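You operate a simulated robot arm through the tools that you are given. There is no shell and no other tool. Be economical: measure what you need, move in short steps, check, and stop when the job is done.

You run a simulated robot arm. Do the job below in one go: nothing can be reset, and whatever is moved stays where it is left.

## Task
Open the side cupboard door, fetch the scanner and set it on the shelf of the side cupboard and shut the door again. Then pull the tray drawer open. Keep to this order.

Only the result counts: the job must be done as asked and must still hold three seconds after the hand-in. Knocking over, shifting, dropping, spilling or breaking anything else fails it.

## Robot
A 6-joint arm with a two-finger parallel gripper on a trunk, on a base that drives. Base frame: it is fixed to the floor where the robot stands at the start and does not move with it; the origin is under the middle of the robot, x ahead of it, y to its left, z up; the surface under the hand at the start is at about z = 0.9. Units: m, degrees, N and s.
With the tool pointing down near the work surface it reaches from about 0.16 to 0.54 m from the robot's upright axis, wherever it stands. Its first joint turns from -166.0 to 166.0 degrees. Places, roughly: scanner [-1, -1.5, 1]; shelf of the side cupboard [0.7, 0.4, 0.5]; side cupboard door [0.5, 0.2, 0.5]; tray drawer [-3, -3.8, 0.7]. Payload 4.1 kg.
Tool frame: the origin (TCP) lies between the finger pads and is the grasp point; the fingertips stand 0.023 m ahead of it; z points along the fingers, y is the line along which they close. Largest opening 0.094 m; finger width 0.038, thickness 0.01; the body of the gripper, 0.054 by 0.096 m, starts 0.039 m behind the TCP.
Orientation is that of the tool frame in the base frame, as [roll, pitch, yaw] about the fixed x, y, z axes, in that order (R = Rz(yaw) Ry(pitch) Rx(roll)). With the fingers straight down and closing along the base's y, the tool's x points along the base's -x, its y along +y and its z along -z.

## Interface
- The arm moves only by the tool servo_tool. Its argument "deltas" is a list of rows, each a list of 6 numbers: the shift along the base's x, y, z in m, then the turn, a rotation vector about the base's x, y, z in degrees. In form: [[x, y, z, wx, wy, wz], ...]. A call has 1 to 12 rows; each row is the pose to reach, as a shift and turn from the pose commanded when the call began. "grip" is the opening, from 0 (shut) to 1 (fully open), set as the call begins (left out, the last holds). Each row takes 0.2 s and may step no farther than 0.05 m and 8.6 degrees from the row before; otherwise, or with a gripper value out of range, the whole call is refused. Where a pose cannot be reached the arm comes as near as it can. A force on the tool above 40 N (or 10 N above the force at the start of the call, whichever is more), or a blocked arm, ends the call early, and 0.2 s more pass. The fingers move at their own pace (about 0.045 m/s each) and stop on an object; they squeeze with about 21 N. The grip force told is the motor's: it shows also when the fingers shut on nothing. Time passes only in rows, and 0.2 s behind the last, so rows that repeat a pose let the fingers close. The reply holds the time, the measured pose of the TCP, the force on the tool along the base axes, the opening and the grip force, in the units named above and with some noise, with the torque about the TCP (base axes, N m) and any sound that the robot's microphone picked up.
- Cameras (640 x 400 px; columns grow to the right, rows downward): "scene" is now at [0.0103, 0.165, 1.1711]; the picture's right is [-0.03, -1.00, 0.00], its down [-0.83, 0.02, -0.56] and it looks along [0.56, -0.02, -0.83] (base axes); focal length 214 px, centre (320, 200). "wrist" rides on the gripper at [0.086, 0.016, -0.075] in the tool frame; the picture's right is [-0.18, 0.98, 0.00], its down [-0.58, -0.11, -0.81] and it looks along [-0.79, -0.15, 0.59] (tool axes); focal length 243 px, centre (320, 200). There is no depth. A picture from a camera that has moved, and an enlarged one, comes with that camera's place and axes in the base frame and with its lens.
- camera(camera): a new picture of that camera. The clock stands still meanwhile.
- move_column(by): slides the trunk up (or, below 0, down) by that many m; the arm and the scene camera ride with it, the base frame stays. It gives what a move gives, with no picture.
- drive_base(legs): drives the robot by 1 to 6 legs, each [ahead, turn to the left] in m and degrees, along the robot's own axes; the way and the turn of a leg run together, so that a leg with both is an arc; at most 1.5 m and 180 degrees a leg. The arm and the cameras ride along, it lands a little off, and it stops where it bumps. It gives what a move gives.
- pan_tilt(pan, tilt): turns the head with the scene camera to pan (to the left, within 155 degrees either way) and tilt (down, from -29 to 69), counted from straight ahead of the robot. It gives what a move gives.
- close_up(camera, box): a new picture of the part [left, top, right, bottom] of that camera's present view, enlarged. The clock stands still meanwhile.
- job_done(): hands the job in; it is judged then, once.

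Work in short steps. Places have to be worked out from the pictures, the camera data and where the tool is seen: move nearer, look again, correct. Check each grasp and each placing, and mend what went wrong. You have 165 turns and 120 pictures in all, those below and enlarged ones among them. Open the gripper and draw the arm clear of the work before you hand the job in, unless the task says otherwise; then end with one line.

The tools are called after ">>>" by a JSON object that holds its "api" and its "payload". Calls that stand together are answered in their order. servo_tool: Moves the arm, as the interface text tells. Its arguments: {"type":"object","properties":{"deltas":{"type":"array"},"grip":{"type":"number"}},"required":["deltas"]} The other tools are called the same way: move_column (by) slides the trunk up or down; drive_base (legs) drives the base; pan_tilt (pan, tilt) turns the head that bears the scene camera; camera (camera) takes a picture; close_up (camera, box) takes an enlarged picture of a part of a camera's view; job_done () hands the job in.

At the start:

```text
time_s: 0.0
eef_pos: [0.4737, 0.1263, 0.9654]
tool_rot: [-180.0, 0.0, 180.0]
force: [-0.3, -0.2, -0.3]
torque: [0.03, -0.01, 0.02]
finger_gap: 0.0939
gripper_force: 0.0
trunk travel left (down, up): [-0.15, 0.44]
robot x, y, heading: [0.0015, 0.001, -0.2]
head pan, tilt: [-1.6, 56.2]
```

scene: 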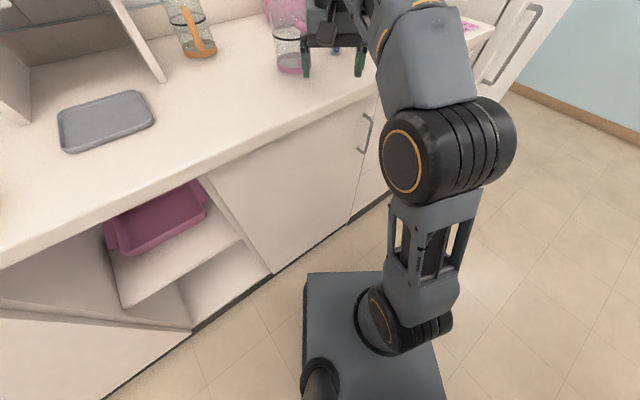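
wrist: 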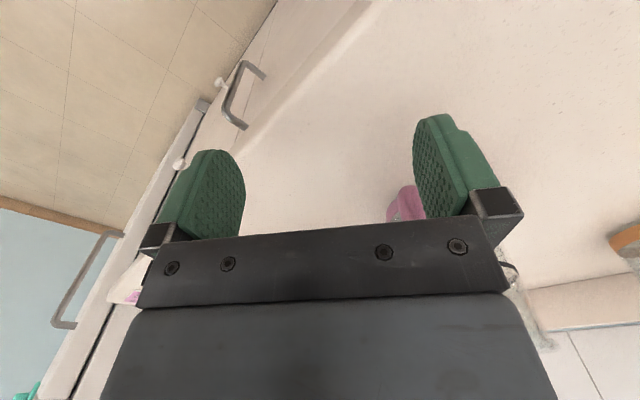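

I'll start by looking around: first the cupboard front with the head tilted toward the door.

>>> {"api": "pan_tilt", "payload": {"pan": 20, "tilt": 50}}

>>> {"api": "camera", "payload": {"camera": "scene"}}

>>> {"api": "pan_tilt", "payload": {"pan": -120, "tilt": 20}}

>>> {"api": "camera", "payload": {"camera": "scene"}}

```text
time_s: 0.8
eef_pos: [0.4742, 0.1274, 0.9654]
tool_rot: [-180.0, 0.0, -180.0]
force: [0.0, 0.5, 0.8]
torque: [-0.01, -0.02, 0.03]
finger_gap: 0.0939
gripper_force: 0.2
trunk travel left (down, up): [-0.15, 0.44]
robot x, y, heading: [0.0025, 0.0042, -0.1]
head pan, tilt: [20.0, 50.0]
```

```text
117 pictures are left
camera scene: at [0.0119, 0.1933, 1.179], right [0.34, -0.94, 0.0], down [-0.72, -0.26, -0.64], along [0.6, 0.22, -0.77], focal length 214 px, centre (320, 200)
```

scene: 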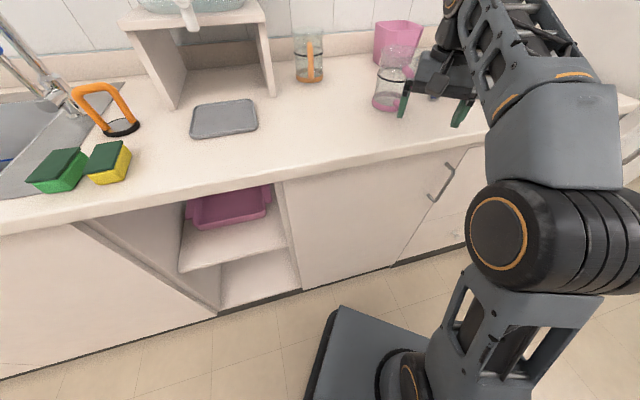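

```text
time_s: 3.1
eef_pos: [0.4741, 0.1274, 0.9659]
tool_rot: [180.0, -0.1, 180.0]
force: [0.2, 0.0, -1.0]
torque: [0.03, 0.02, 0.02]
finger_gap: 0.094
gripper_force: 0.0
trunk travel left (down, up): [-0.15, 0.44]
robot x, y, heading: [-0.0034, 0.0013, -0.1]
head pan, tilt: [-120.0, 20.0]
```

```text
116 pictures are left
camera scene: at [-0.107, 0.0863, 1.2246], right [-0.87, 0.5, 0.0], down [0.17, 0.3, -0.94], along [-0.47, -0.81, -0.34], focal length 214 px, centre (320, 200)
```

scene: 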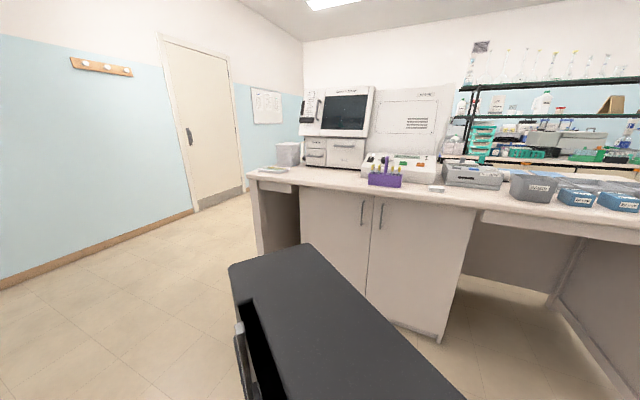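

The work bench behind holds many items. I enlarge to find the scanner.

>>> {"api": "close_up", "payload": {"camera": "scene", "box": [230, 80, 450, 220]}}

>>> {"api": "close_up", "payload": {"camera": "scene", "box": [420, 60, 640, 220]}}

```text
2.86 times, centred on (340, 150) of scene
camera zoom: at [-0.107, 0.0863, 1.2246], right [-0.87, 0.5, 0.0], down [0.17, 0.3, -0.94], along [-0.47, -0.81, -0.34], focal length 613 px, centre (263, 343)
```

zoom: 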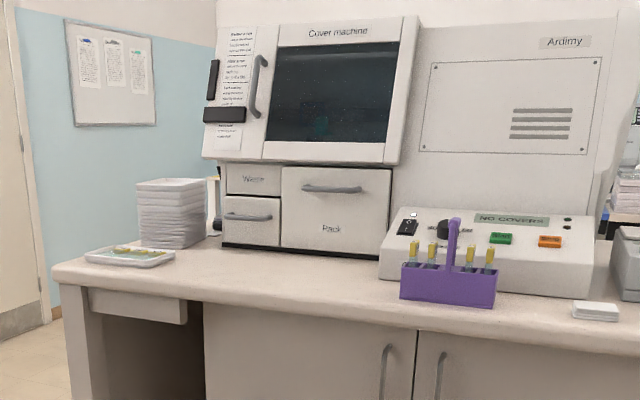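

```text
2.50 times, centred on (530, 140) of scene
camera zoom: at [-0.107, 0.0863, 1.2246], right [-0.87, 0.5, 0.0], down [0.17, 0.3, -0.94], along [-0.47, -0.81, -0.34], focal length 536 px, centre (-205, 350)
```

zoom: 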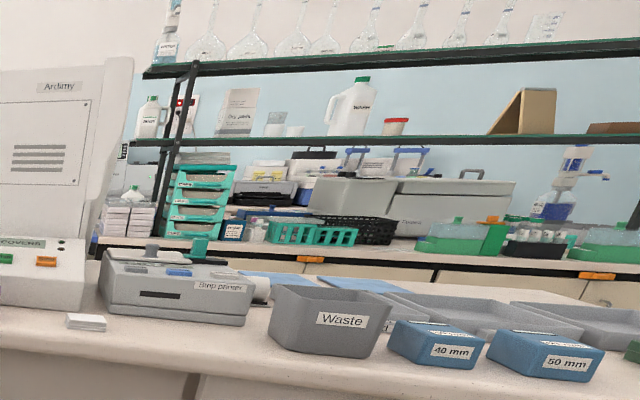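

The counter front runs obliquely; the door's handle sits at its right edge with the hinge on the left (~[0.31,0.42]). The robot stands in the door's swing, so I first raise the arm clear and look at the floor to the right.

>>> {"api": "move_column", "payload": {"by": 0.2}}

>>> {"api": "servo_tool", "payload": {"deltas": [[-0.04, 0, 0, 0, 0, 0], [-0.08, 0, 0, 0, 0, 0], [-0.12, 0, 0, 0, 0, 0], [-0.16, 0, 0, 0, 0, 0], [-0.2, 0, 0, 0, 0, 0]]}}

>>> {"api": "pan_tilt", "payload": {"pan": -50, "tilt": 45}}

>>> {"api": "camera", "payload": {"camera": "scene"}}

>>> {"api": "pan_tilt", "payload": {"pan": 0, "tilt": 50}}

>>> {"api": "camera", "payload": {"camera": "scene"}}

```text
time_s: 5.2
eef_pos: [0.475, 0.1271, 1.1653]
tool_rot: [-179.9, 0.1, 180.0]
force: [-0.1, -0.1, -1.1]
torque: [0.0, -0.02, 0.02]
finger_gap: 0.0942
gripper_force: 0.0
trunk travel left (down, up): [-0.35, 0.24]
robot x, y, heading: [-0.0005, 0.0001, 0.0]
head pan, tilt: [-120.0, 20.0]
```

```text
time_s: 6.5
eef_pos: [0.2749, 0.1274, 1.167]
tool_rot: [179.9, 0.0, -179.9]
force: [-0.5, -0.3, -0.4]
torque: [0.04, 0.02, -0.02]
finger_gap: 0.0942
gripper_force: 0.1
trunk travel left (down, up): [-0.35, 0.24]
robot x, y, heading: [0.0003, -0.0005, 0.0]
head pan, tilt: [-120.0, 20.0]
```

```text
time_s: 7.9
eef_pos: [0.2759, 0.1272, 1.167]
tool_rot: [180.0, 0.1, -180.0]
force: [-0.2, -0.3, 0.0]
torque: [-0.02, -0.01, 0.02]
finger_gap: 0.094
gripper_force: 0.0
trunk travel left (down, up): [-0.35, 0.24]
robot x, y, heading: [0.0021, -0.0009, 0.0]
head pan, tilt: [-50.0, 45.0]
```

```text
113 pictures are left
camera scene: at [-0.0083, 0.1047, 1.386], right [-0.77, -0.64, 0.0], down [-0.45, 0.54, -0.71], along [0.45, -0.54, -0.71], focal length 214 px, centre (320, 200)
```

scene: 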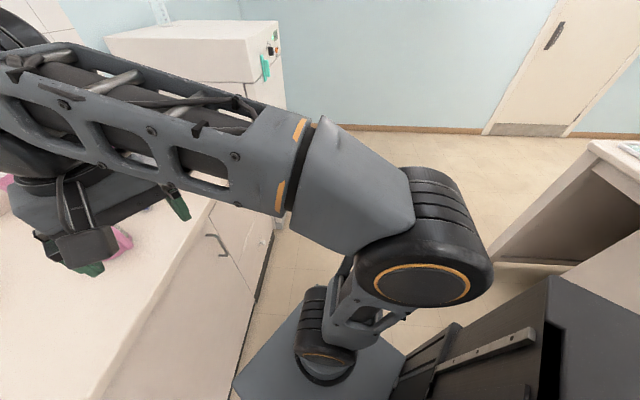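

```text
time_s: 9.0
eef_pos: [0.2762, 0.1275, 1.166]
tool_rot: [180.0, 0.0, 179.9]
force: [-0.5, 0.0, -0.1]
torque: [-0.05, -0.01, -0.01]
finger_gap: 0.094
gripper_force: 0.0
trunk travel left (down, up): [-0.35, 0.24]
robot x, y, heading: [-0.0041, -0.0004, 0.1]
head pan, tilt: [0.0, 50.0]
```

```text
112 pictures are left
camera scene: at [0.0165, 0.1669, 1.3791], right [0.0, -1.0, 0.0], down [-0.77, 0.0, -0.64], along [0.64, 0.0, -0.77], focal length 214 px, centre (320, 200)
```

scene: 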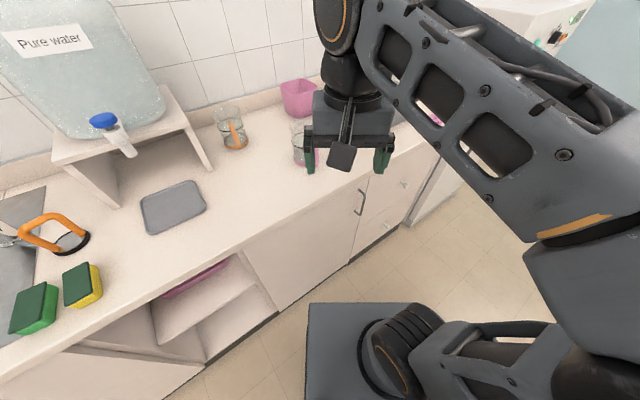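

Handle is near [0.57, 0.00, 0.69]. I'll reposition to the right of the door swing, about 0.5 m off the front and facing it (heading ≈34°).

>>> {"api": "drive_base", "payload": {"legs": [[0, -57], [0.6, 0], [0, 91]]}}

>>> {"api": "pan_tilt", "payload": {"pan": 20, "tilt": 50}}

>>> {"api": "camera", "payload": {"camera": "scene"}}

```text
time_s: 18.8
eef_pos: [0.4814, -0.2311, 1.1669]
tool_rot: [180.0, 0.1, -144.4]
force: [-0.2, 0.6, 0.4]
torque: [0.01, -0.02, 0.01]
finger_gap: 0.0939
gripper_force: 0.1
trunk travel left (down, up): [-0.35, 0.24]
robot x, y, heading: [0.3304, -0.4939, 35.4]
head pan, tilt: [0.0, 50.0]
```

```text
time_s: 19.6
eef_pos: [0.4812, -0.2309, 1.166]
tool_rot: [-180.0, 0.1, -144.4]
force: [-0.1, 1.0, -0.2]
torque: [0.01, -0.01, -0.02]
finger_gap: 0.0941
gripper_force: 0.0
trunk travel left (down, up): [-0.35, 0.24]
robot x, y, heading: [0.3318, -0.4941, 35.6]
head pan, tilt: [20.0, 50.0]
```

```text
111 pictures are left
camera scene: at [0.2283, -0.331, 1.3791], right [0.82, -0.57, 0.0], down [-0.43, -0.63, -0.64], along [0.36, 0.53, -0.77], focal length 214 px, centre (320, 200)
```

scene: 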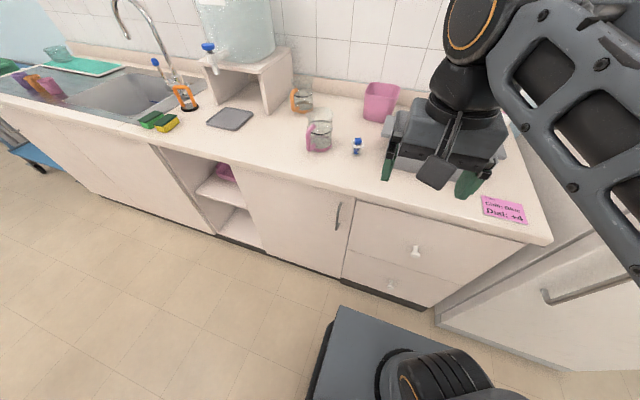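

A clear view. Triangulating the handle gives about [0.545, 0.01, 0.73]; I enlarge for the detail.

>>> {"api": "close_up", "payload": {"camera": "scene", "box": [210, 140, 450, 290]}}

```text
2.67 times, centred on (330, 215) of scene
camera zoom: at [0.2283, -0.331, 1.3791], right [0.82, -0.57, 0.0], down [-0.43, -0.63, -0.64], along [0.36, 0.53, -0.77], focal length 572 px, centre (293, 160)
```

zoom: 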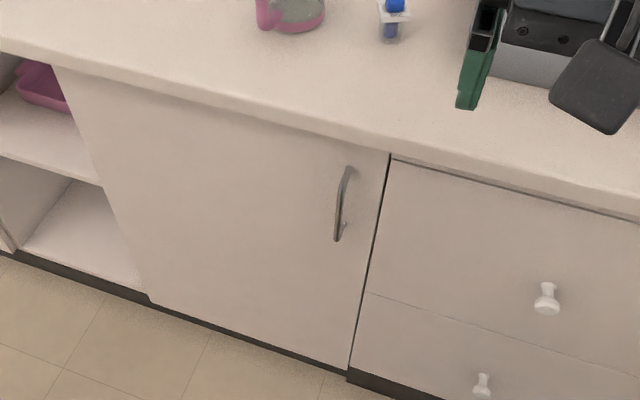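

The door front faces heading ≈36°, with the handle vertical at about [0.534, 0.0, 0.66–0.82]. I turn the tool horizontal (fingers toward the door) in the free air.

>>> {"api": "servo_tool", "payload": {"deltas": [[-0.001, 0.017, 0, 4.81, -6.62, 0], [-0.002, 0.034, 0, 9.62, -13.24, 0], [-0.003, 0.051, 0, 14.43, -19.85, 0], [-0.004, 0.068, 0, 19.24, -26.47, 0], [-0.005, 0.085, 0, 24.05, -33.09, 0], [-0.006, 0.102, 0, 28.85, -39.71, 0], [-0.007, 0.119, 0, 33.66, -46.33, 0], [-0.008, 0.136, 0, 38.47, -52.95, 0], [-0.009, 0.153, 0, 43.28, -59.56, 0], [-0.01, 0.17, 0, 48.09, -66.18, 0], [-0.011, 0.186, 0, 52.9, -72.81, 0]]}}

>>> {"api": "camera", "payload": {"camera": "scene"}}

```text
time_s: 22.0
eef_pos: [0.4702, -0.0456, 1.1667]
tool_rot: [76.6, 89.6, 112.6]
force: [-0.4, -0.5, 0.3]
torque: [-0.04, 0.04, 0.02]
finger_gap: 0.0941
gripper_force: 0.0
trunk travel left (down, up): [-0.35, 0.24]
robot x, y, heading: [0.3313, -0.4964, 35.9]
head pan, tilt: [20.0, 50.0]
```

```text
109 pictures are left
camera scene: at [0.2283, -0.331, 1.3791], right [0.82, -0.57, 0.0], down [-0.43, -0.63, -0.64], along [0.36, 0.53, -0.77], focal length 214 px, centre (320, 200)
```

scene: 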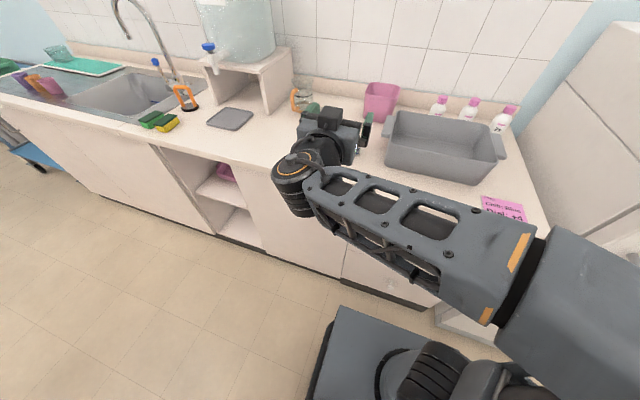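

The tool is level, ~0.11 m off the door plane. I lower the trunk and check with the wrist camera.

>>> {"api": "move_column", "payload": {"by": -0.35}}

>>> {"api": "camera", "payload": {"camera": "scene"}}

>>> {"api": "camera", "payload": {"camera": "wrist"}}

```text
time_s: 25.5
eef_pos: [0.4693, -0.0447, 0.818]
tool_rot: [90.0, 89.6, 126.0]
force: [-0.7, -0.2, -0.2]
torque: [0.03, -0.03, -0.01]
finger_gap: 0.0941
gripper_force: 0.0
trunk travel left (down, up): [0.0, 0.59]
robot x, y, heading: [0.3297, -0.4958, 35.9]
head pan, tilt: [20.0, 50.0]
```

```text
108 pictures are left
camera scene: at [0.2283, -0.331, 1.0291], right [0.82, -0.57, 0.0], down [-0.43, -0.63, -0.64], along [0.36, 0.53, -0.77], focal length 214 px, centre (320, 200)
```

scene: 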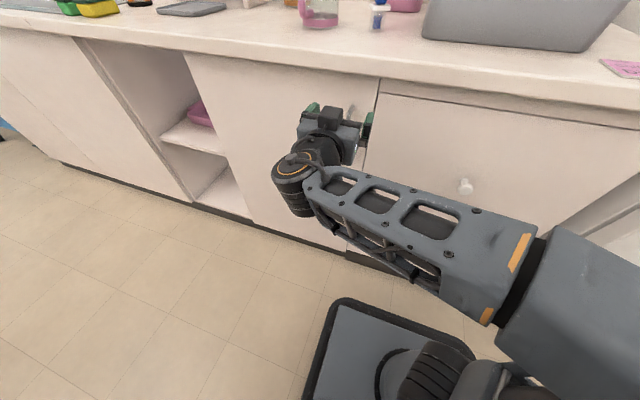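

```text
107 pictures are left
camera wrist: at [0.3999, -0.0759, 0.732], right [-0.58, 0.79, 0.19], down [-0.59, -0.57, 0.58], along [0.57, 0.22, 0.79], focal length 243 px, centre (320, 200)
```

wrist: 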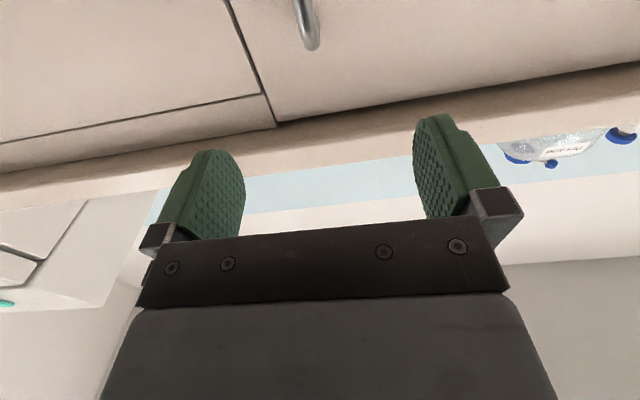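

The handle top shows at ≈[0.532, 0.0, 0.79], laterally centred between the fingers. I lower 0.10 m and look again.

>>> {"api": "servo_tool", "payload": {"deltas": [[0, 0, -0.035, 0, 0, 0], [0, 0, -0.07, 0, 0, 0], [0, 0, -0.1, 0, 0, 0]]}}

>>> {"api": "camera", "payload": {"camera": "wrist"}}

```text
time_s: 26.3
eef_pos: [0.4695, -0.0451, 0.7166]
tool_rot: [82.1, 89.7, 118.1]
force: [-0.8, 0.2, -0.8]
torque: [-0.01, -0.01, 0.02]
finger_gap: 0.094
gripper_force: 0.1
trunk travel left (down, up): [0.0, 0.59]
robot x, y, heading: [0.3283, -0.4956, 35.7]
head pan, tilt: [20.0, 50.0]
```

```text
106 pictures are left
camera wrist: at [0.4001, -0.0759, 0.6312], right [-0.58, 0.79, 0.19], down [-0.59, -0.57, 0.58], along [0.57, 0.22, 0.79], focal length 243 px, centre (320, 200)
```

wrist: 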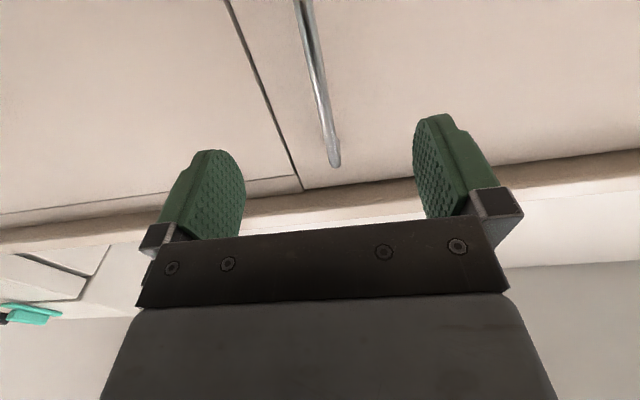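

The handle lies between the fingers' paths. I advance 0.07 m toward the door and then close.

>>> {"api": "servo_tool", "payload": {"deltas": [[0.024, 0.018, 0, 0, 0, 0], [0.045, 0.032, 0, 0, 0, 0], [0.057, 0.041, 0, 0, 0, 0]]}}

>>> {"api": "camera", "payload": {"camera": "wrist"}}

```text
time_s: 27.1
eef_pos: [0.5268, -0.0048, 0.7173]
tool_rot: [89.3, 89.6, 125.3]
force: [-0.1, 0.0, -0.5]
torque: [-0.03, -0.01, 0.01]
finger_gap: 0.0941
gripper_force: 0.0
trunk travel left (down, up): [0.0, 0.59]
robot x, y, heading: [0.3325, -0.4946, 35.5]
head pan, tilt: [20.0, 50.0]
```

```text
105 pictures are left
camera wrist: at [0.4575, -0.0348, 0.6317], right [-0.58, 0.79, 0.19], down [-0.59, -0.57, 0.58], along [0.57, 0.22, 0.79], focal length 243 px, centre (320, 200)
```

wrist: 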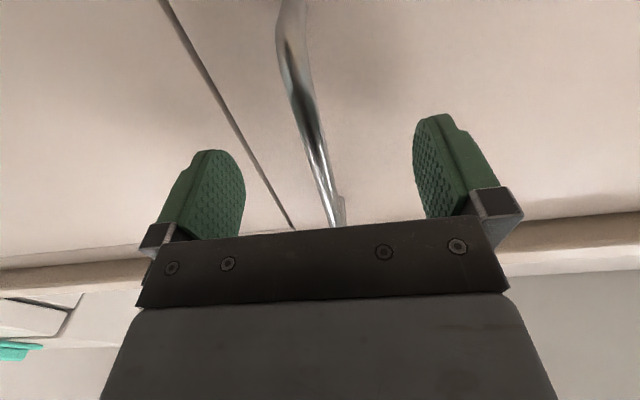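

The handle bar is between the pads; I close the gripper on it.

>>> {"api": "servo_tool", "payload": {"deltas": [[0, 0, 0, 0, 0, 0], [0, 0, 0, 0, 0, 0], [0, 0, 0, 0, 0, 0], [0, 0, 0, 0, 0, 0], [0, 0, 0, 0, 0, 0], [0, 0, 0, 0, 0, 0]], "grip": 0}}

>>> {"api": "camera", "payload": {"camera": "wrist"}}

```text
time_s: 28.5
eef_pos: [0.5266, -0.0045, 0.7174]
tool_rot: [84.7, 89.9, 120.9]
force: [-2.6, 6.7, 3.0]
torque: [-1.18, -0.29, 0.1]
finger_gap: 0.0097
gripper_force: 44.8
trunk travel left (down, up): [0.0, 0.59]
robot x, y, heading: [0.3329, -0.4963, 35.3]
head pan, tilt: [20.0, 50.0]
```

```text
104 pictures are left
camera wrist: at [0.4565, -0.0345, 0.6317], right [-0.58, 0.79, 0.19], down [-0.59, -0.57, 0.58], along [0.57, 0.23, 0.79], focal length 243 px, centre (320, 200)
```

wrist: 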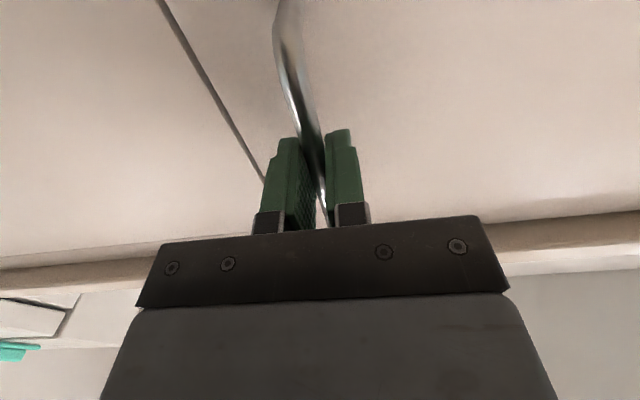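

Solid grip (gap 9.7 mm). I pull along the arc about the hinge at ≈[0.294, 0.38], first 15°.

>>> {"api": "servo_tool", "payload": {"deltas": [[-0.0174, -0.0098, 0, 0, 0, -2.5], [-0.0344, -0.0188, 0, 0, 0, -5], [-0.0525, -0.027, 0, 0, 0, -7.5], [-0.0703, -0.0346, 0, 0, 0, -10], [-0.0888, -0.0412, 0, 0, 0, -12.5], [-0.1074, -0.0471, 0, 0, 0, -15]]}}

>>> {"api": "camera", "payload": {"camera": "scene"}}

```text
time_s: 29.9
eef_pos: [0.4174, -0.0486, 0.7168]
tool_rot: [100.8, 89.6, 122.2]
force: [-9.1, 34.2, -0.1]
torque: [-0.85, -0.88, 0.37]
finger_gap: 0.0096
gripper_force: 44.8
trunk travel left (down, up): [0.0, 0.59]
robot x, y, heading: [0.3318, -0.4957, 35.6]
head pan, tilt: [20.0, 50.0]
```

```text
103 pictures are left
camera scene: at [0.2275, -0.3285, 1.0286], right [0.83, -0.56, 0.0], down [-0.43, -0.63, -0.64], along [0.36, 0.53, -0.77], focal length 214 px, centre (320, 200)
```

scene: 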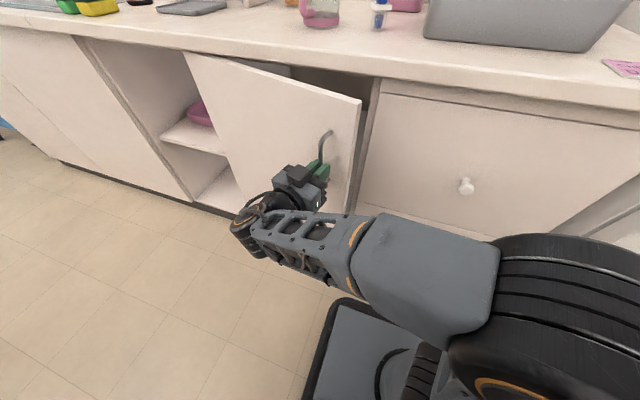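

The door opens; the side force points toward the hinge, so my radius is slightly too large. I correct the hinge estimate to ≈[0.31, 0.39] and continue to 40°.

>>> {"api": "servo_tool", "payload": {"deltas": [[-0.002, 0.006, 0, 0, 0, 0], [-0.022, 0.004, 0, 0, 0, -2.5], [-0.0413, 0.001, 0, 0, 0, -5], [-0.061, -0.001, 0, 0, 0, -7.5], [-0.0805, -0.003, 0, 0, 0, -10], [-0.1, -0.004, 0, 0, 0, -12.5], [-0.1199, -0.004, 0, 0, 0, -15], [-0.14, -0.003, 0, 0, 0, -17.5], [-0.1592, -0.001, 0, 0, 0, -20]]}}

>>> {"api": "camera", "payload": {"camera": "scene"}}

```text
time_s: 30.6
eef_pos: [0.3965, -0.0531, 0.7169]
tool_rot: [91.9, 89.8, 108.7]
force: [3.9, -16.8, 6.6]
torque: [-0.83, 0.43, -0.08]
finger_gap: 0.0098
gripper_force: 44.5
trunk travel left (down, up): [0.0, 0.59]
robot x, y, heading: [0.3305, -0.4942, 35.2]
head pan, tilt: [20.0, 50.0]
stopped in row 3: the force on the tool passed its limit at 54 N (the readings are from after the stop); the commanded pose is now the measured one
```

```text
102 pictures are left
camera scene: at [0.229, -0.3318, 1.0295], right [0.82, -0.57, 0.0], down [-0.44, -0.63, -0.64], along [0.37, 0.53, -0.77], focal length 214 px, centre (320, 200)
```

scene: 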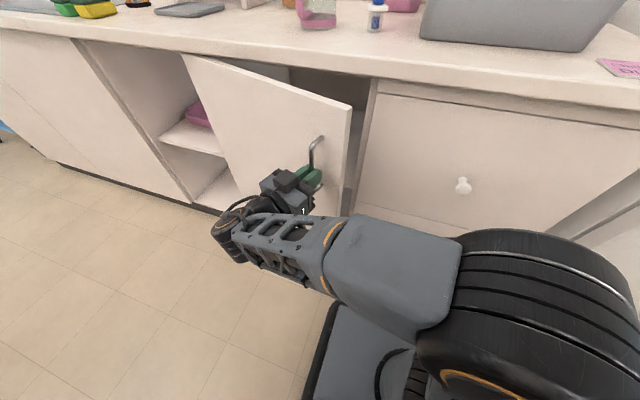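

The readings on the arc fit a hinge at ≈[0.308, 0.385], radius 0.446. I continue from the present pose with that fit, to 35°.

>>> {"api": "servo_tool", "payload": {"deltas": [[-0.0161, -0.0027, 0, 0, 0, -1], [-0.0355, -0.0053, 0, 0, 0, -3.5], [-0.0548, -0.0074, 0, 0, 0, -6], [-0.0743, -0.0083, 0, 0, 0, -8.5], [-0.0937, -0.0086, 0, 0, 0, -11], [-0.113, -0.008, 0, 0, 0, -13.5], [-0.1325, -0.0065, 0, 0, 0, -16]]}}

>>> {"api": "camera", "payload": {"camera": "scene"}}

```text
time_s: 31.3
eef_pos: [0.3523, -0.0616, 0.717]
tool_rot: [57.4, 89.8, 69.2]
force: [1.0, -15.3, 6.5]
torque: [-0.52, 0.38, -0.08]
finger_gap: 0.0095
gripper_force: 45.3
trunk travel left (down, up): [0.0, 0.59]
robot x, y, heading: [0.328, -0.4964, 35.2]
head pan, tilt: [20.0, 50.0]
stopped in row 3: the force on the tool passed its limit at 42 N (the readings are from after the stop); the commanded pose is now the measured one
```

```text
101 pictures are left
camera scene: at [0.2287, -0.3319, 1.0293], right [0.82, -0.57, 0.0], down [-0.44, -0.63, -0.64], along [0.37, 0.53, -0.77], focal length 214 px, centre (320, 200)
```

scene: 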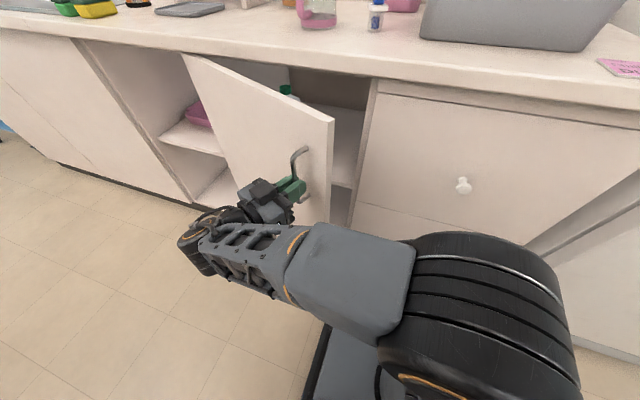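

The measured arc points now fit a larger radius (~0.49, hinge ≈[0.29, 0.425]). I continue with that.

>>> {"api": "servo_tool", "payload": {"deltas": [[-0.0213, -0.0032, 0, 0, 0, -0.5], [-0.0426, -0.0046, 0, 0, 0, -3], [-0.064, -0.0049, 0, 0, 0, -5.5], [-0.0854, -0.0044, 0, 0, 0, -8], [-0.1068, -0.003, 0, 0, 0, -10.5], [-0.128, -0.0005, 0, 0, 0, -13], [-0.149, 0.003, 0, 0, 0, -15.5], [-0.1702, 0.007, 0, 0, 0, -18]]}}

>>> {"api": "camera", "payload": {"camera": "scene"}}

```text
time_s: 32.3
eef_pos: [0.289, -0.0638, 0.7156]
tool_rot: [74.1, 89.8, 78.7]
force: [1.0, -15.0, 14.5]
torque: [-1.08, 0.37, -0.2]
finger_gap: 0.0098
gripper_force: 44.9
out of reach, approached as far as the arm can: row 4
trunk travel left (down, up): [0.0, 0.59]
robot x, y, heading: [0.3317, -0.496, 35.4]
head pan, tilt: [20.0, 50.0]
stopped in row 4: the force on the tool passed its limit at 60 N (the readings are from after the stop); the commanded pose is now the measured one
```

```text
100 pictures are left
camera scene: at [0.2285, -0.3323, 1.0294], right [0.82, -0.57, 0.0], down [-0.44, -0.63, -0.64], along [0.37, 0.53, -0.77], focal length 214 px, centre (320, 200)
```

scene: 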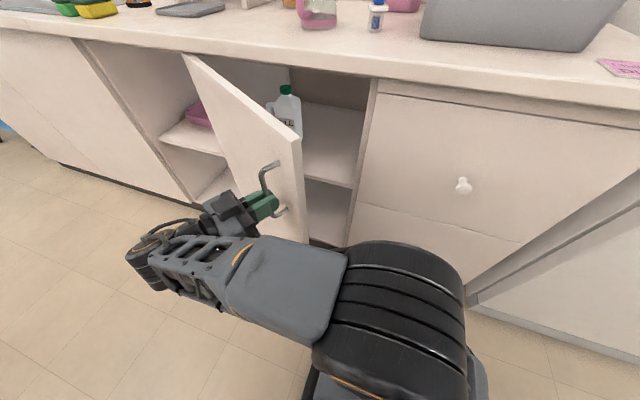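

The door is ~30° open and the arm is at its limit here. I release the handle and back the tool off it.

>>> {"api": "servo_tool", "payload": {"deltas": [[0, 0, 0, 0, 0, 0], [0, 0, 0, 0, 0, 0], [0, 0, 0, 0, 0, 0], [0, 0, 0, 0, 0, 0], [0, 0, 0, 0, 0, 0]], "grip": 1}}

>>> {"api": "servo_tool", "payload": {"deltas": [[-0.02, -0.003, 0, 0, 0, 0], [-0.04, -0.008, 0, 0, 0, 3], [-0.055, -0.018, 0, 0, 0, 6], [-0.065, -0.03, 0, 0, 0, 9], [-0.07, -0.045, 0, 0, 0, 12]]}}

>>> {"api": "camera", "payload": {"camera": "scene"}}

```text
time_s: 33.5
eef_pos: [0.2896, -0.0605, 0.7144]
tool_rot: [77.0, 89.8, 82.0]
force: [-0.7, -0.4, 0.4]
torque: [0.01, 0.02, 0.04]
finger_gap: 0.0939
gripper_force: 0.1
trunk travel left (down, up): [0.0, 0.59]
robot x, y, heading: [0.3296, -0.4958, 35.4]
head pan, tilt: [20.0, 50.0]
```

```text
time_s: 34.7
eef_pos: [0.2224, -0.1032, 0.7118]
tool_rot: [117.6, 89.9, 134.7]
force: [0.0, 0.1, -0.2]
torque: [0.02, 0.0, 0.01]
finger_gap: 0.0941
gripper_force: 0.0
out of reach, approached as far as the arm can: row 1, 2, 3, 4, 5
trunk travel left (down, up): [0.0, 0.59]
robot x, y, heading: [0.3297, -0.4964, 35.3]
head pan, tilt: [20.0, 50.0]
```

```text
99 pictures are left
camera scene: at [0.2285, -0.3307, 1.029], right [0.82, -0.57, 0.0], down [-0.44, -0.63, -0.64], along [0.37, 0.53, -0.77], focal length 214 px, centre (320, 200)
```

scene: 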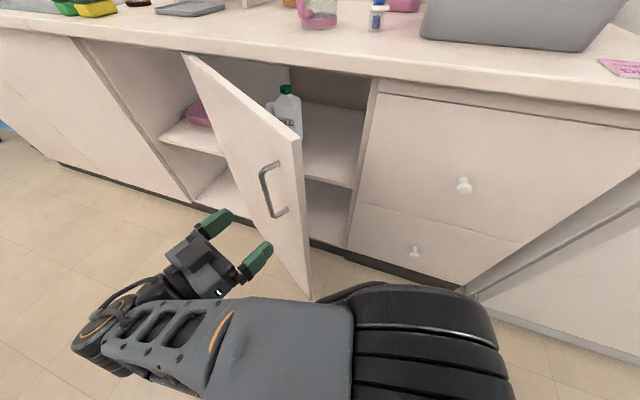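

The handle is free and the door stays put. I raise the trunk, pass above the door to its inner side, and will push it wider from within.

>>> {"api": "move_column", "payload": {"by": 0.3}}

>>> {"api": "servo_tool", "payload": {"deltas": [[0.035, -0.02, 0, 0, 0, 3], [0.075, -0.03, 0, 0, 0, 6], [0.115, -0.035, 0, 0, 0, 9], [0.155, -0.035, 0, 0, 0, 12], [0.195, -0.03, 0, 0, 0, 15], [0.23, -0.02, 0, 0, 0, 17], [0.248, -0.017, 0, 0, 0, 19]], "grip": 0}}

>>> {"api": "camera", "payload": {"camera": "scene"}}

```text
time_s: 37.7
eef_pos: [0.2231, -0.1031, 1.0126]
tool_rot: [122.3, 89.8, 139.4]
force: [-0.1, 0.1, -0.5]
torque: [-0.01, 0.0, 0.03]
finger_gap: 0.0942
gripper_force: 0.1
trunk travel left (down, up): [-0.3, 0.29]
robot x, y, heading: [0.3311, -0.4935, 35.4]
head pan, tilt: [20.0, 50.0]
```

```text
time_s: 39.3
eef_pos: [0.471, -0.1191, 1.0106]
tool_rot: [127.2, 89.8, 163.5]
force: [0.6, 0.5, -0.5]
torque: [-0.02, 0.02, -0.01]
finger_gap: 0.0
gripper_force: 21.1
trunk travel left (down, up): [-0.3, 0.29]
robot x, y, heading: [0.3299, -0.4931, 35.4]
head pan, tilt: [20.0, 50.0]
```

```text
98 pictures are left
camera scene: at [0.2285, -0.3307, 1.329], right [0.82, -0.57, 0.0], down [-0.44, -0.63, -0.64], along [0.37, 0.53, -0.77], focal length 214 px, centre (320, 200)
```

scene: 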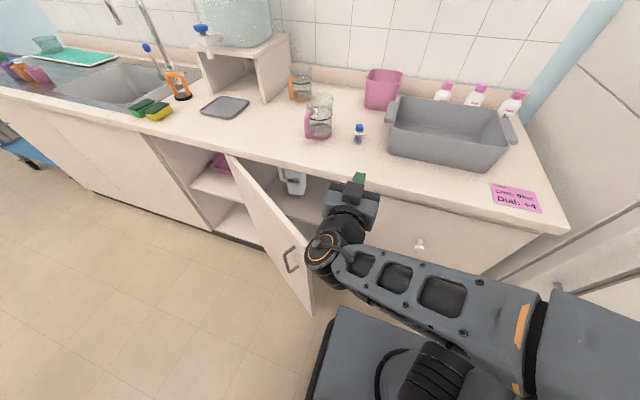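

Clear by ~0.1 m. I lower to z≈0.74 on the inner side of the door and check.

>>> {"api": "move_column", "payload": {"by": -0.27}}

>>> {"api": "camera", "payload": {"camera": "scene"}}

```text
time_s: 42.0
eef_pos: [0.4706, -0.12, 0.7417]
tool_rot: [123.1, 89.8, 159.2]
force: [-0.6, -0.3, 0.4]
torque: [0.03, 0.0, 0.02]
finger_gap: 0.0001
gripper_force: 21.6
trunk travel left (down, up): [-0.03, 0.56]
robot x, y, heading: [0.3302, -0.4998, 35.2]
head pan, tilt: [20.0, 50.0]
```

```text
97 pictures are left
camera scene: at [0.2285, -0.3309, 1.0591], right [0.82, -0.57, 0.0], down [-0.44, -0.63, -0.64], along [0.37, 0.53, -0.77], focal length 214 px, centre (320, 200)
```

scene: 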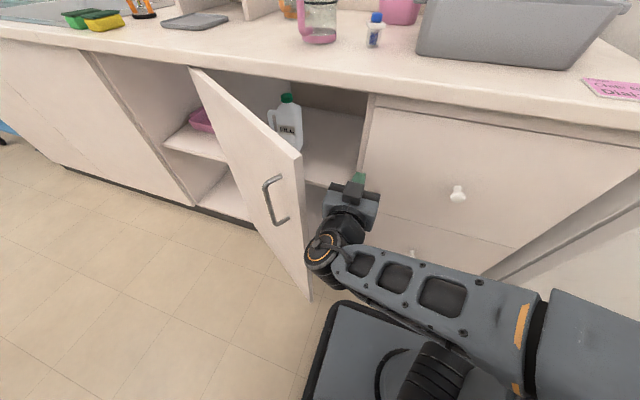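

The tool is on the inner side. I turn the fingers leftward (heading ~76°) so the tool's flank faces the door.

>>> {"api": "servo_tool", "payload": {"deltas": [[-0.002, 0.003, 0, 0, 0, 8], [-0.004, 0.006, 0, 0, 0, 16], [-0.006, 0.01, 0, 0, 0, 24], [-0.008, 0.015, 0, 0, 0, 32], [-0.01, 0.02, 0, 0, 0, 40]]}}

>>> {"api": "servo_tool", "payload": {"deltas": [[-0.03, 0.01, 0, 0, 0, 2], [-0.06, 0.015, 0, 0, 0, 4], [-0.09, 0.02, 0, 0, 0, 6], [-0.12, 0.02, 0, 0, 0, 9], [-0.15, 0.02, 0, 0, 0, 12], [-0.18, 0.02, 0, 0, 0, 15]]}}

>>> {"api": "camera", "payload": {"camera": "scene"}}

```text
time_s: 43.2
eef_pos: [0.4427, -0.0832, 0.75]
tool_rot: [145.3, 89.7, -138.9]
force: [0.3, -0.2, -0.5]
torque: [0.0, 0.0, -0.01]
finger_gap: 0.0
gripper_force: 20.7
out of reach, approached as far as the arm can: row 2, 3, 4, 5
trunk travel left (down, up): [-0.03, 0.56]
robot x, y, heading: [0.3345, -0.495, 35.3]
head pan, tilt: [20.0, 50.0]
```

```text
time_s: 44.6
eef_pos: [0.2644, -0.0615, 0.7489]
tool_rot: [116.5, 89.8, -152.4]
force: [-0.1, -0.2, 0.2]
torque: [0.01, 0.0, 0.01]
finger_gap: 0.0
gripper_force: 21.1
trunk travel left (down, up): [-0.03, 0.56]
robot x, y, heading: [0.3329, -0.497, 35.3]
head pan, tilt: [20.0, 50.0]
```

```text
96 pictures are left
camera scene: at [0.2286, -0.3309, 1.0591], right [0.82, -0.57, 0.0], down [-0.44, -0.63, -0.64], along [0.37, 0.53, -0.77], focal length 214 px, centre (320, 200)
```

scene: 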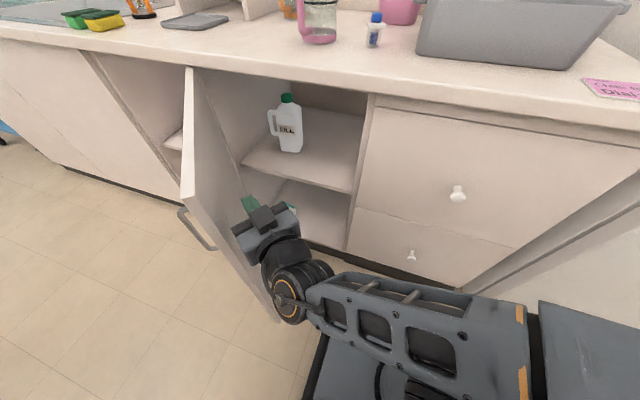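

The door is ~60° open now. I keep pushing left while following its swing.

>>> {"api": "servo_tool", "payload": {"deltas": [[-0.03, 0.012, 0, 0, 0, 4], [-0.06, 0.026, 0, 0, 0, 8], [-0.09, 0.042, 0, 0, 0, 12], [-0.12, 0.06, 0, 0, 0, 16], [-0.145, 0.08, 0, 0, 0, 20], [-0.17, 0.1, 0, 0, 0, 24]]}}

>>> {"api": "camera", "payload": {"camera": "scene"}}

```text
time_s: 46.0
eef_pos: [0.0866, 0.0343, 0.7522]
tool_rot: [150.0, 89.7, -95.4]
force: [0.1, 0.2, 0.2]
torque: [0.01, -0.03, 0.02]
finger_gap: 0.0002
gripper_force: 20.8
out of reach, approached as far as the arm can: row 6
trunk travel left (down, up): [-0.03, 0.56]
robot x, y, heading: [0.3283, -0.4962, 35.3]
head pan, tilt: [20.0, 50.0]
```

```text
95 pictures are left
camera scene: at [0.2287, -0.3309, 1.0591], right [0.82, -0.57, 0.0], down [-0.44, -0.63, -0.64], along [0.37, 0.53, -0.77], focal length 214 px, centre (320, 200)
```

scene: 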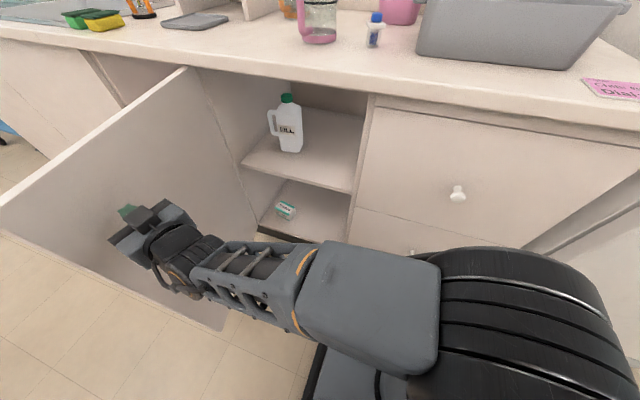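

Wide open by ~75°. I turn the base left 10° with the arm as is to push the door some more.

>>> {"api": "drive_base", "payload": {"legs": [[0, 12]]}}

>>> {"api": "camera", "payload": {"camera": "scene"}}

```text
time_s: 47.2
eef_pos: [-0.0175, -0.0266, 0.752]
tool_rot: [146.1, 89.7, -87.3]
force: [-0.6, 0.8, 0.3]
torque: [-0.01, 0.0, 0.0]
finger_gap: 0.0
gripper_force: 21.1
trunk travel left (down, up): [-0.03, 0.56]
robot x, y, heading: [0.3293, -0.4954, 47.3]
head pan, tilt: [20.0, 50.0]
```

```text
94 pictures are left
camera scene: at [0.1966, -0.3554, 1.059], right [0.92, -0.39, 0.0], down [-0.3, -0.71, -0.64], along [0.25, 0.59, -0.77], focal length 214 px, centre (320, 200)
```

scene: 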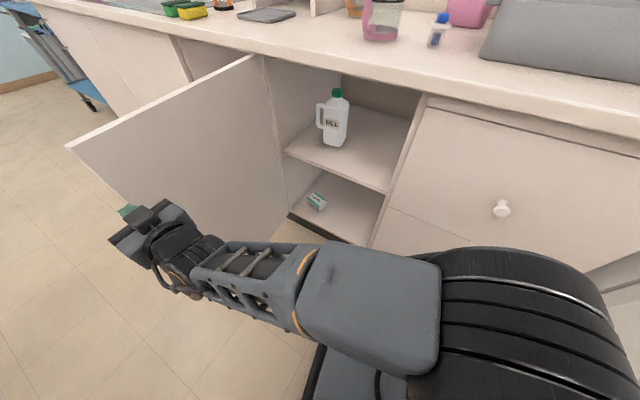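

The door stands ~87° open. I draw the arm away from it and raise the trunk before driving to the bench.

>>> {"api": "servo_tool", "payload": {"deltas": [[0.03, -0.02, 0, 0, 0, -7], [0.065, -0.035, 0, 0, 0, -15], [0.105, -0.05, 0, 0, 0, -23], [0.145, -0.07, 0, 0, 0, -31], [0.18, -0.085, 0, 0, 0, -39], [0.215, -0.1, 0, 0, 0, -47], [0.25, -0.12, 0, 0, 0, -55]]}}

>>> {"api": "move_column", "payload": {"by": 0.35}}

>>> {"api": "pan_tilt", "payload": {"pan": 0, "tilt": 50}}

>>> {"api": "camera", "payload": {"camera": "scene"}}

```text
time_s: 48.8
eef_pos: [0.2337, -0.1471, 0.7519]
tool_rot: [154.6, 89.7, -134.0]
force: [0.2, 0.4, -0.3]
torque: [0.03, 0.0, -0.01]
finger_gap: 0.0001
gripper_force: 21.4
trunk travel left (down, up): [-0.03, 0.56]
robot x, y, heading: [0.3322, -0.498, 47.4]
head pan, tilt: [20.0, 50.0]
```

```text
time_s: 52.2
eef_pos: [0.2319, -0.1463, 1.1017]
tool_rot: [145.5, 89.8, -143.1]
force: [0.9, 0.2, -0.3]
torque: [-0.07, 0.0, -0.02]
finger_gap: 0.0003
gripper_force: 21.2
trunk travel left (down, up): [-0.38, 0.21]
robot x, y, heading: [0.331, -0.496, 47.4]
head pan, tilt: [20.0, 50.0]
```

```text
time_s: 53.0
eef_pos: [0.2322, -0.1472, 1.1021]
tool_rot: [145.2, 89.7, -143.0]
force: [-0.6, -1.6, 0.4]
torque: [0.03, -0.04, 0.0]
finger_gap: 0.0
gripper_force: 21.0
trunk travel left (down, up): [-0.38, 0.21]
robot x, y, heading: [0.3289, -0.4964, 47.5]
head pan, tilt: [0.0, 50.0]
```

```text
93 pictures are left
camera scene: at [0.2191, -0.3698, 1.4091], right [0.74, -0.68, 0.0], down [-0.52, -0.56, -0.64], along [0.44, 0.47, -0.77], focal length 214 px, centre (320, 200)
```

scene: 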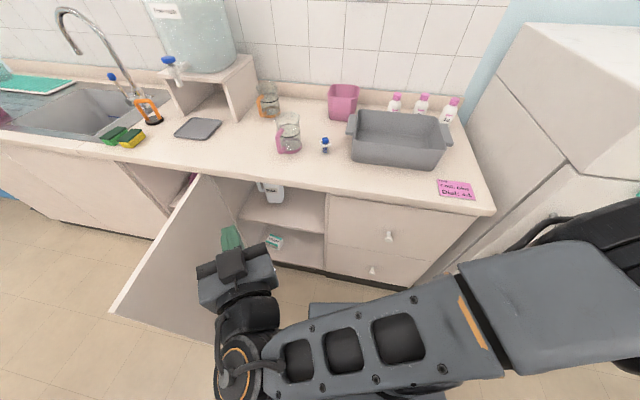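

Now I back away, turn, and drive around the end of the rear bench where the scanner should be.

>>> {"api": "drive_base", "payload": {"legs": [[-0.25, 0], [0, -156], [1.1, 0]]}}

>>> {"api": "pan_tilt", "payload": {"pan": -60, "tilt": 25}}

>>> {"api": "camera", "payload": {"camera": "scene"}}

```text
time_s: 66.4
eef_pos: [0.0952, -2.0008, 1.1015]
tool_rot: [145.1, 89.7, 63.2]
force: [0.4, 0.1, 0.6]
torque: [-0.01, 0.03, 0.01]
finger_gap: 0.0002
gripper_force: 21.3
trunk travel left (down, up): [-0.38, 0.21]
robot x, y, heading: [-0.1467, -1.7333, -106.1]
head pan, tilt: [0.0, 50.0]
```

```text
time_s: 67.7
eef_pos: [0.095, -2.0023, 1.1013]
tool_rot: [144.5, 89.8, 62.8]
force: [1.1, -0.5, -0.5]
torque: [-0.02, 0.01, 0.03]
finger_gap: 0.0
gripper_force: 20.9
trunk travel left (down, up): [-0.38, 0.21]
robot x, y, heading: [-0.1436, -1.7355, -106.5]
head pan, tilt: [-60.0, 25.0]
```

```text
92 pictures are left
camera scene: at [-0.0604, -1.7439, 1.4465], right [-0.24, 0.97, 0.0], down [0.41, 0.1, -0.91], along [-0.88, -0.22, -0.42], focal length 214 px, centre (320, 200)
```

scene: 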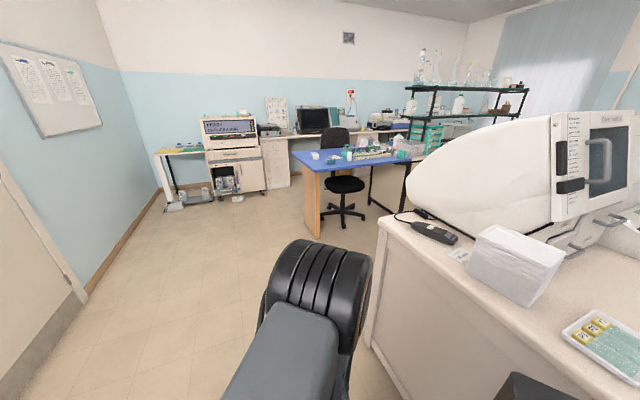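

A black handheld device lies at (432,232) near the bench end – likely the scanner. I enlarge.

>>> {"api": "close_up", "payload": {"camera": "scene", "box": [370, 180, 530, 280]}}

>>> {"api": "close_up", "payload": {"camera": "scene", "box": [140, 80, 460, 280]}}

```text
4.00 times, centred on (450, 230) of scene
camera zoom: at [-0.0604, -1.7439, 1.4465], right [-0.24, 0.97, 0.0], down [0.41, 0.1, -0.91], along [-0.88, -0.22, -0.42], focal length 858 px, centre (-200, 80)
```

zoom: 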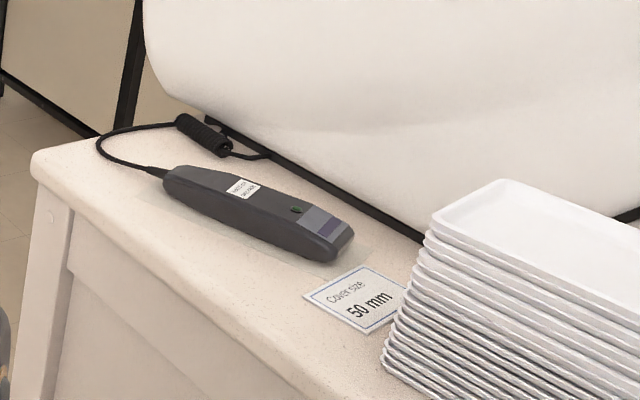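

```text
2.00 times, centred on (300, 180) of scene
camera zoom: at [-0.0604, -1.7439, 1.4465], right [-0.24, 0.97, 0.0], down [0.41, 0.1, -0.91], along [-0.88, -0.22, -0.42], focal length 429 px, centre (360, 240)
```

zoom: 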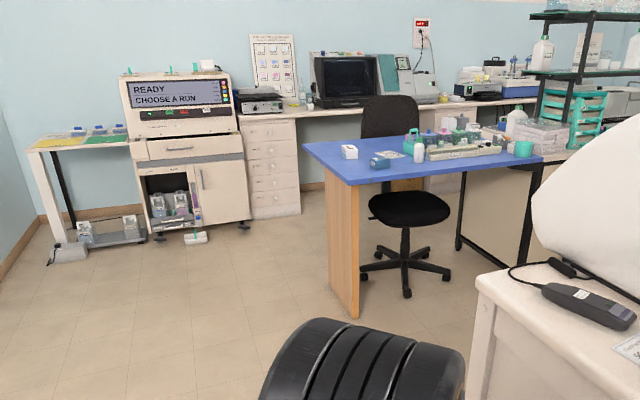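

That is the scanner: at ≈[-0.94, -1.45, 0.92], axis ~62°, about 0.18 long. The "READY" machine across the room has the tray drawer. I drive to face the bench end.

>>> {"api": "drive_base", "payload": {"legs": [[0, -51], [0.495, 0], [0, -76.5]]}}

>>> {"api": "pan_tilt", "payload": {"pan": 0, "tilt": 45}}

>>> {"api": "camera", "payload": {"camera": "scene"}}

```text
time_s: 76.2
eef_pos: [-0.9579, -1.9526, 1.1013]
tool_rot: [145.4, 89.7, -65.1]
force: [0.7, 0.0, -0.5]
torque: [-0.03, 0.0, -0.01]
finger_gap: 0.0
gripper_force: 21.2
trunk travel left (down, up): [-0.38, 0.21]
robot x, y, heading: [-0.6007, -1.9315, 125.0]
head pan, tilt: [-60.0, 25.0]
```

```text
time_s: 77.5
eef_pos: [-0.9582, -1.952, 1.1014]
tool_rot: [145.4, 89.8, -65.2]
force: [-0.4, 0.0, -0.5]
torque: [-0.01, 0.0, -0.02]
finger_gap: 0.0
gripper_force: 21.2
trunk travel left (down, up): [-0.38, 0.21]
robot x, y, heading: [-0.5984, -1.9299, 125.1]
head pan, tilt: [0.0, 45.0]
```

```text
89 pictures are left
camera scene: at [-0.7466, -2.0073, 1.416], right [0.82, 0.58, 0.0], down [0.41, -0.58, -0.71], along [-0.41, 0.58, -0.71], focal length 214 px, centre (320, 200)
```

scene: 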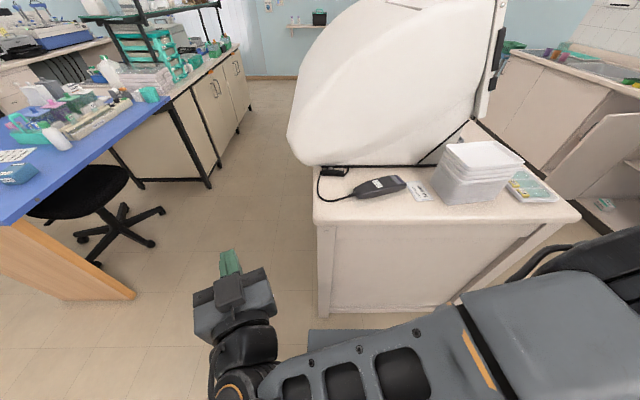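

The scanner is in clear view. I enlarge it for a second fix.

>>> {"api": "close_up", "payload": {"camera": "scene", "box": [300, 145, 460, 245]}}

```text
4.00 times, centred on (380, 195) of scene
camera zoom: at [-0.7466, -2.0073, 1.416], right [0.82, 0.58, 0.0], down [0.41, -0.58, -0.71], along [-0.41, 0.58, -0.71], focal length 858 px, centre (80, 220)
```

zoom: 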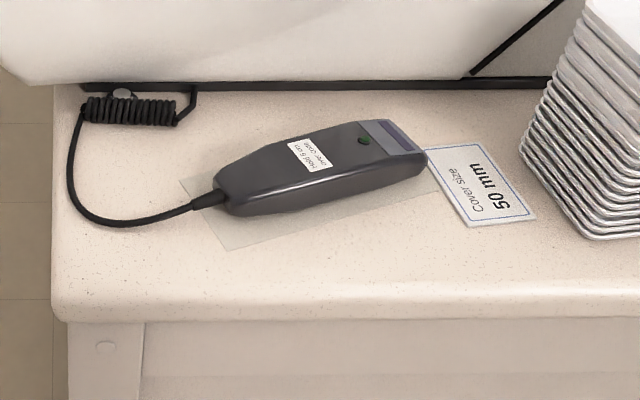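

The scanner sits at ≈[-0.89, -1.47, 0.95], axis ≈53°, tail toward the far-left corner. For later flat placing inside the cupboard I want to grip it with a tilted tool along its axis from the tail side, so I drive round to stand behind the tail.

>>> {"api": "drive_base", "payload": {"legs": [[0, 81], [0.389, 0], [0, -49], [0.335, 0], [0, -104]]}}

>>> {"api": "camera", "payload": {"camera": "scene"}}

```text
time_s: 91.8
eef_pos: [-1.398, -1.6385, 1.1011]
tool_rot: [146.5, 89.7, -135.3]
force: [-0.8, 0.1, -0.8]
torque: [0.01, 0.01, -0.01]
finger_gap: 0.0
gripper_force: 21.2
trunk travel left (down, up): [-0.38, 0.21]
robot x, y, heading: [-1.2603, -1.973, 54.1]
head pan, tilt: [0.0, 45.0]
```

```text
87 pictures are left
camera scene: at [-1.3823, -1.8577, 1.416], right [0.81, -0.59, 0.0], down [-0.41, -0.57, -0.71], along [0.41, 0.57, -0.71], focal length 214 px, centre (320, 200)
```

scene: 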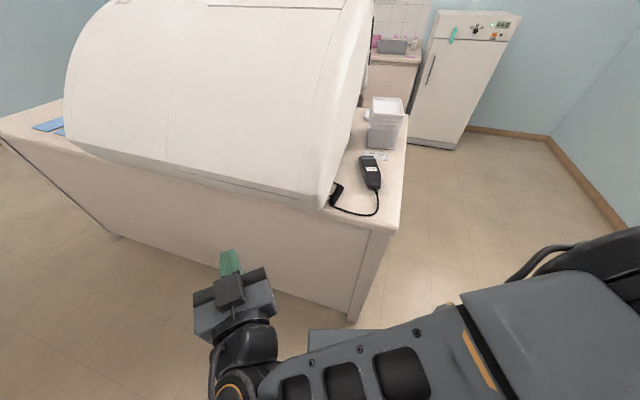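

In line behind the tail now. A close-up for a third fix of position and axis.

>>> {"api": "close_up", "payload": {"camera": "scene", "box": [310, 130, 438, 210]}}

```text
5.00 times, centred on (374, 170) of scene
camera zoom: at [-1.3823, -1.8577, 1.416], right [0.81, -0.59, 0.0], down [-0.41, -0.57, -0.71], along [0.41, 0.57, -0.71], focal length 1072 px, centre (50, 350)
```

zoom: 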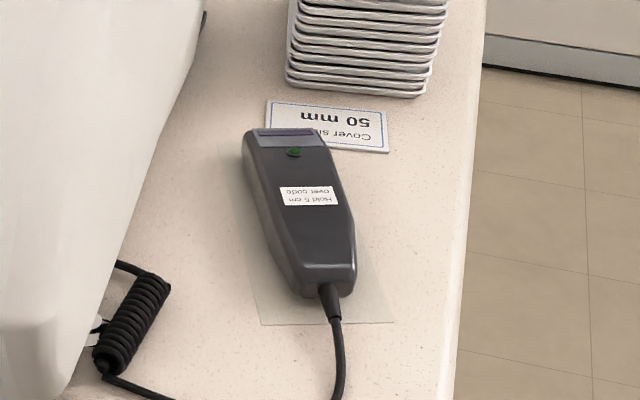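

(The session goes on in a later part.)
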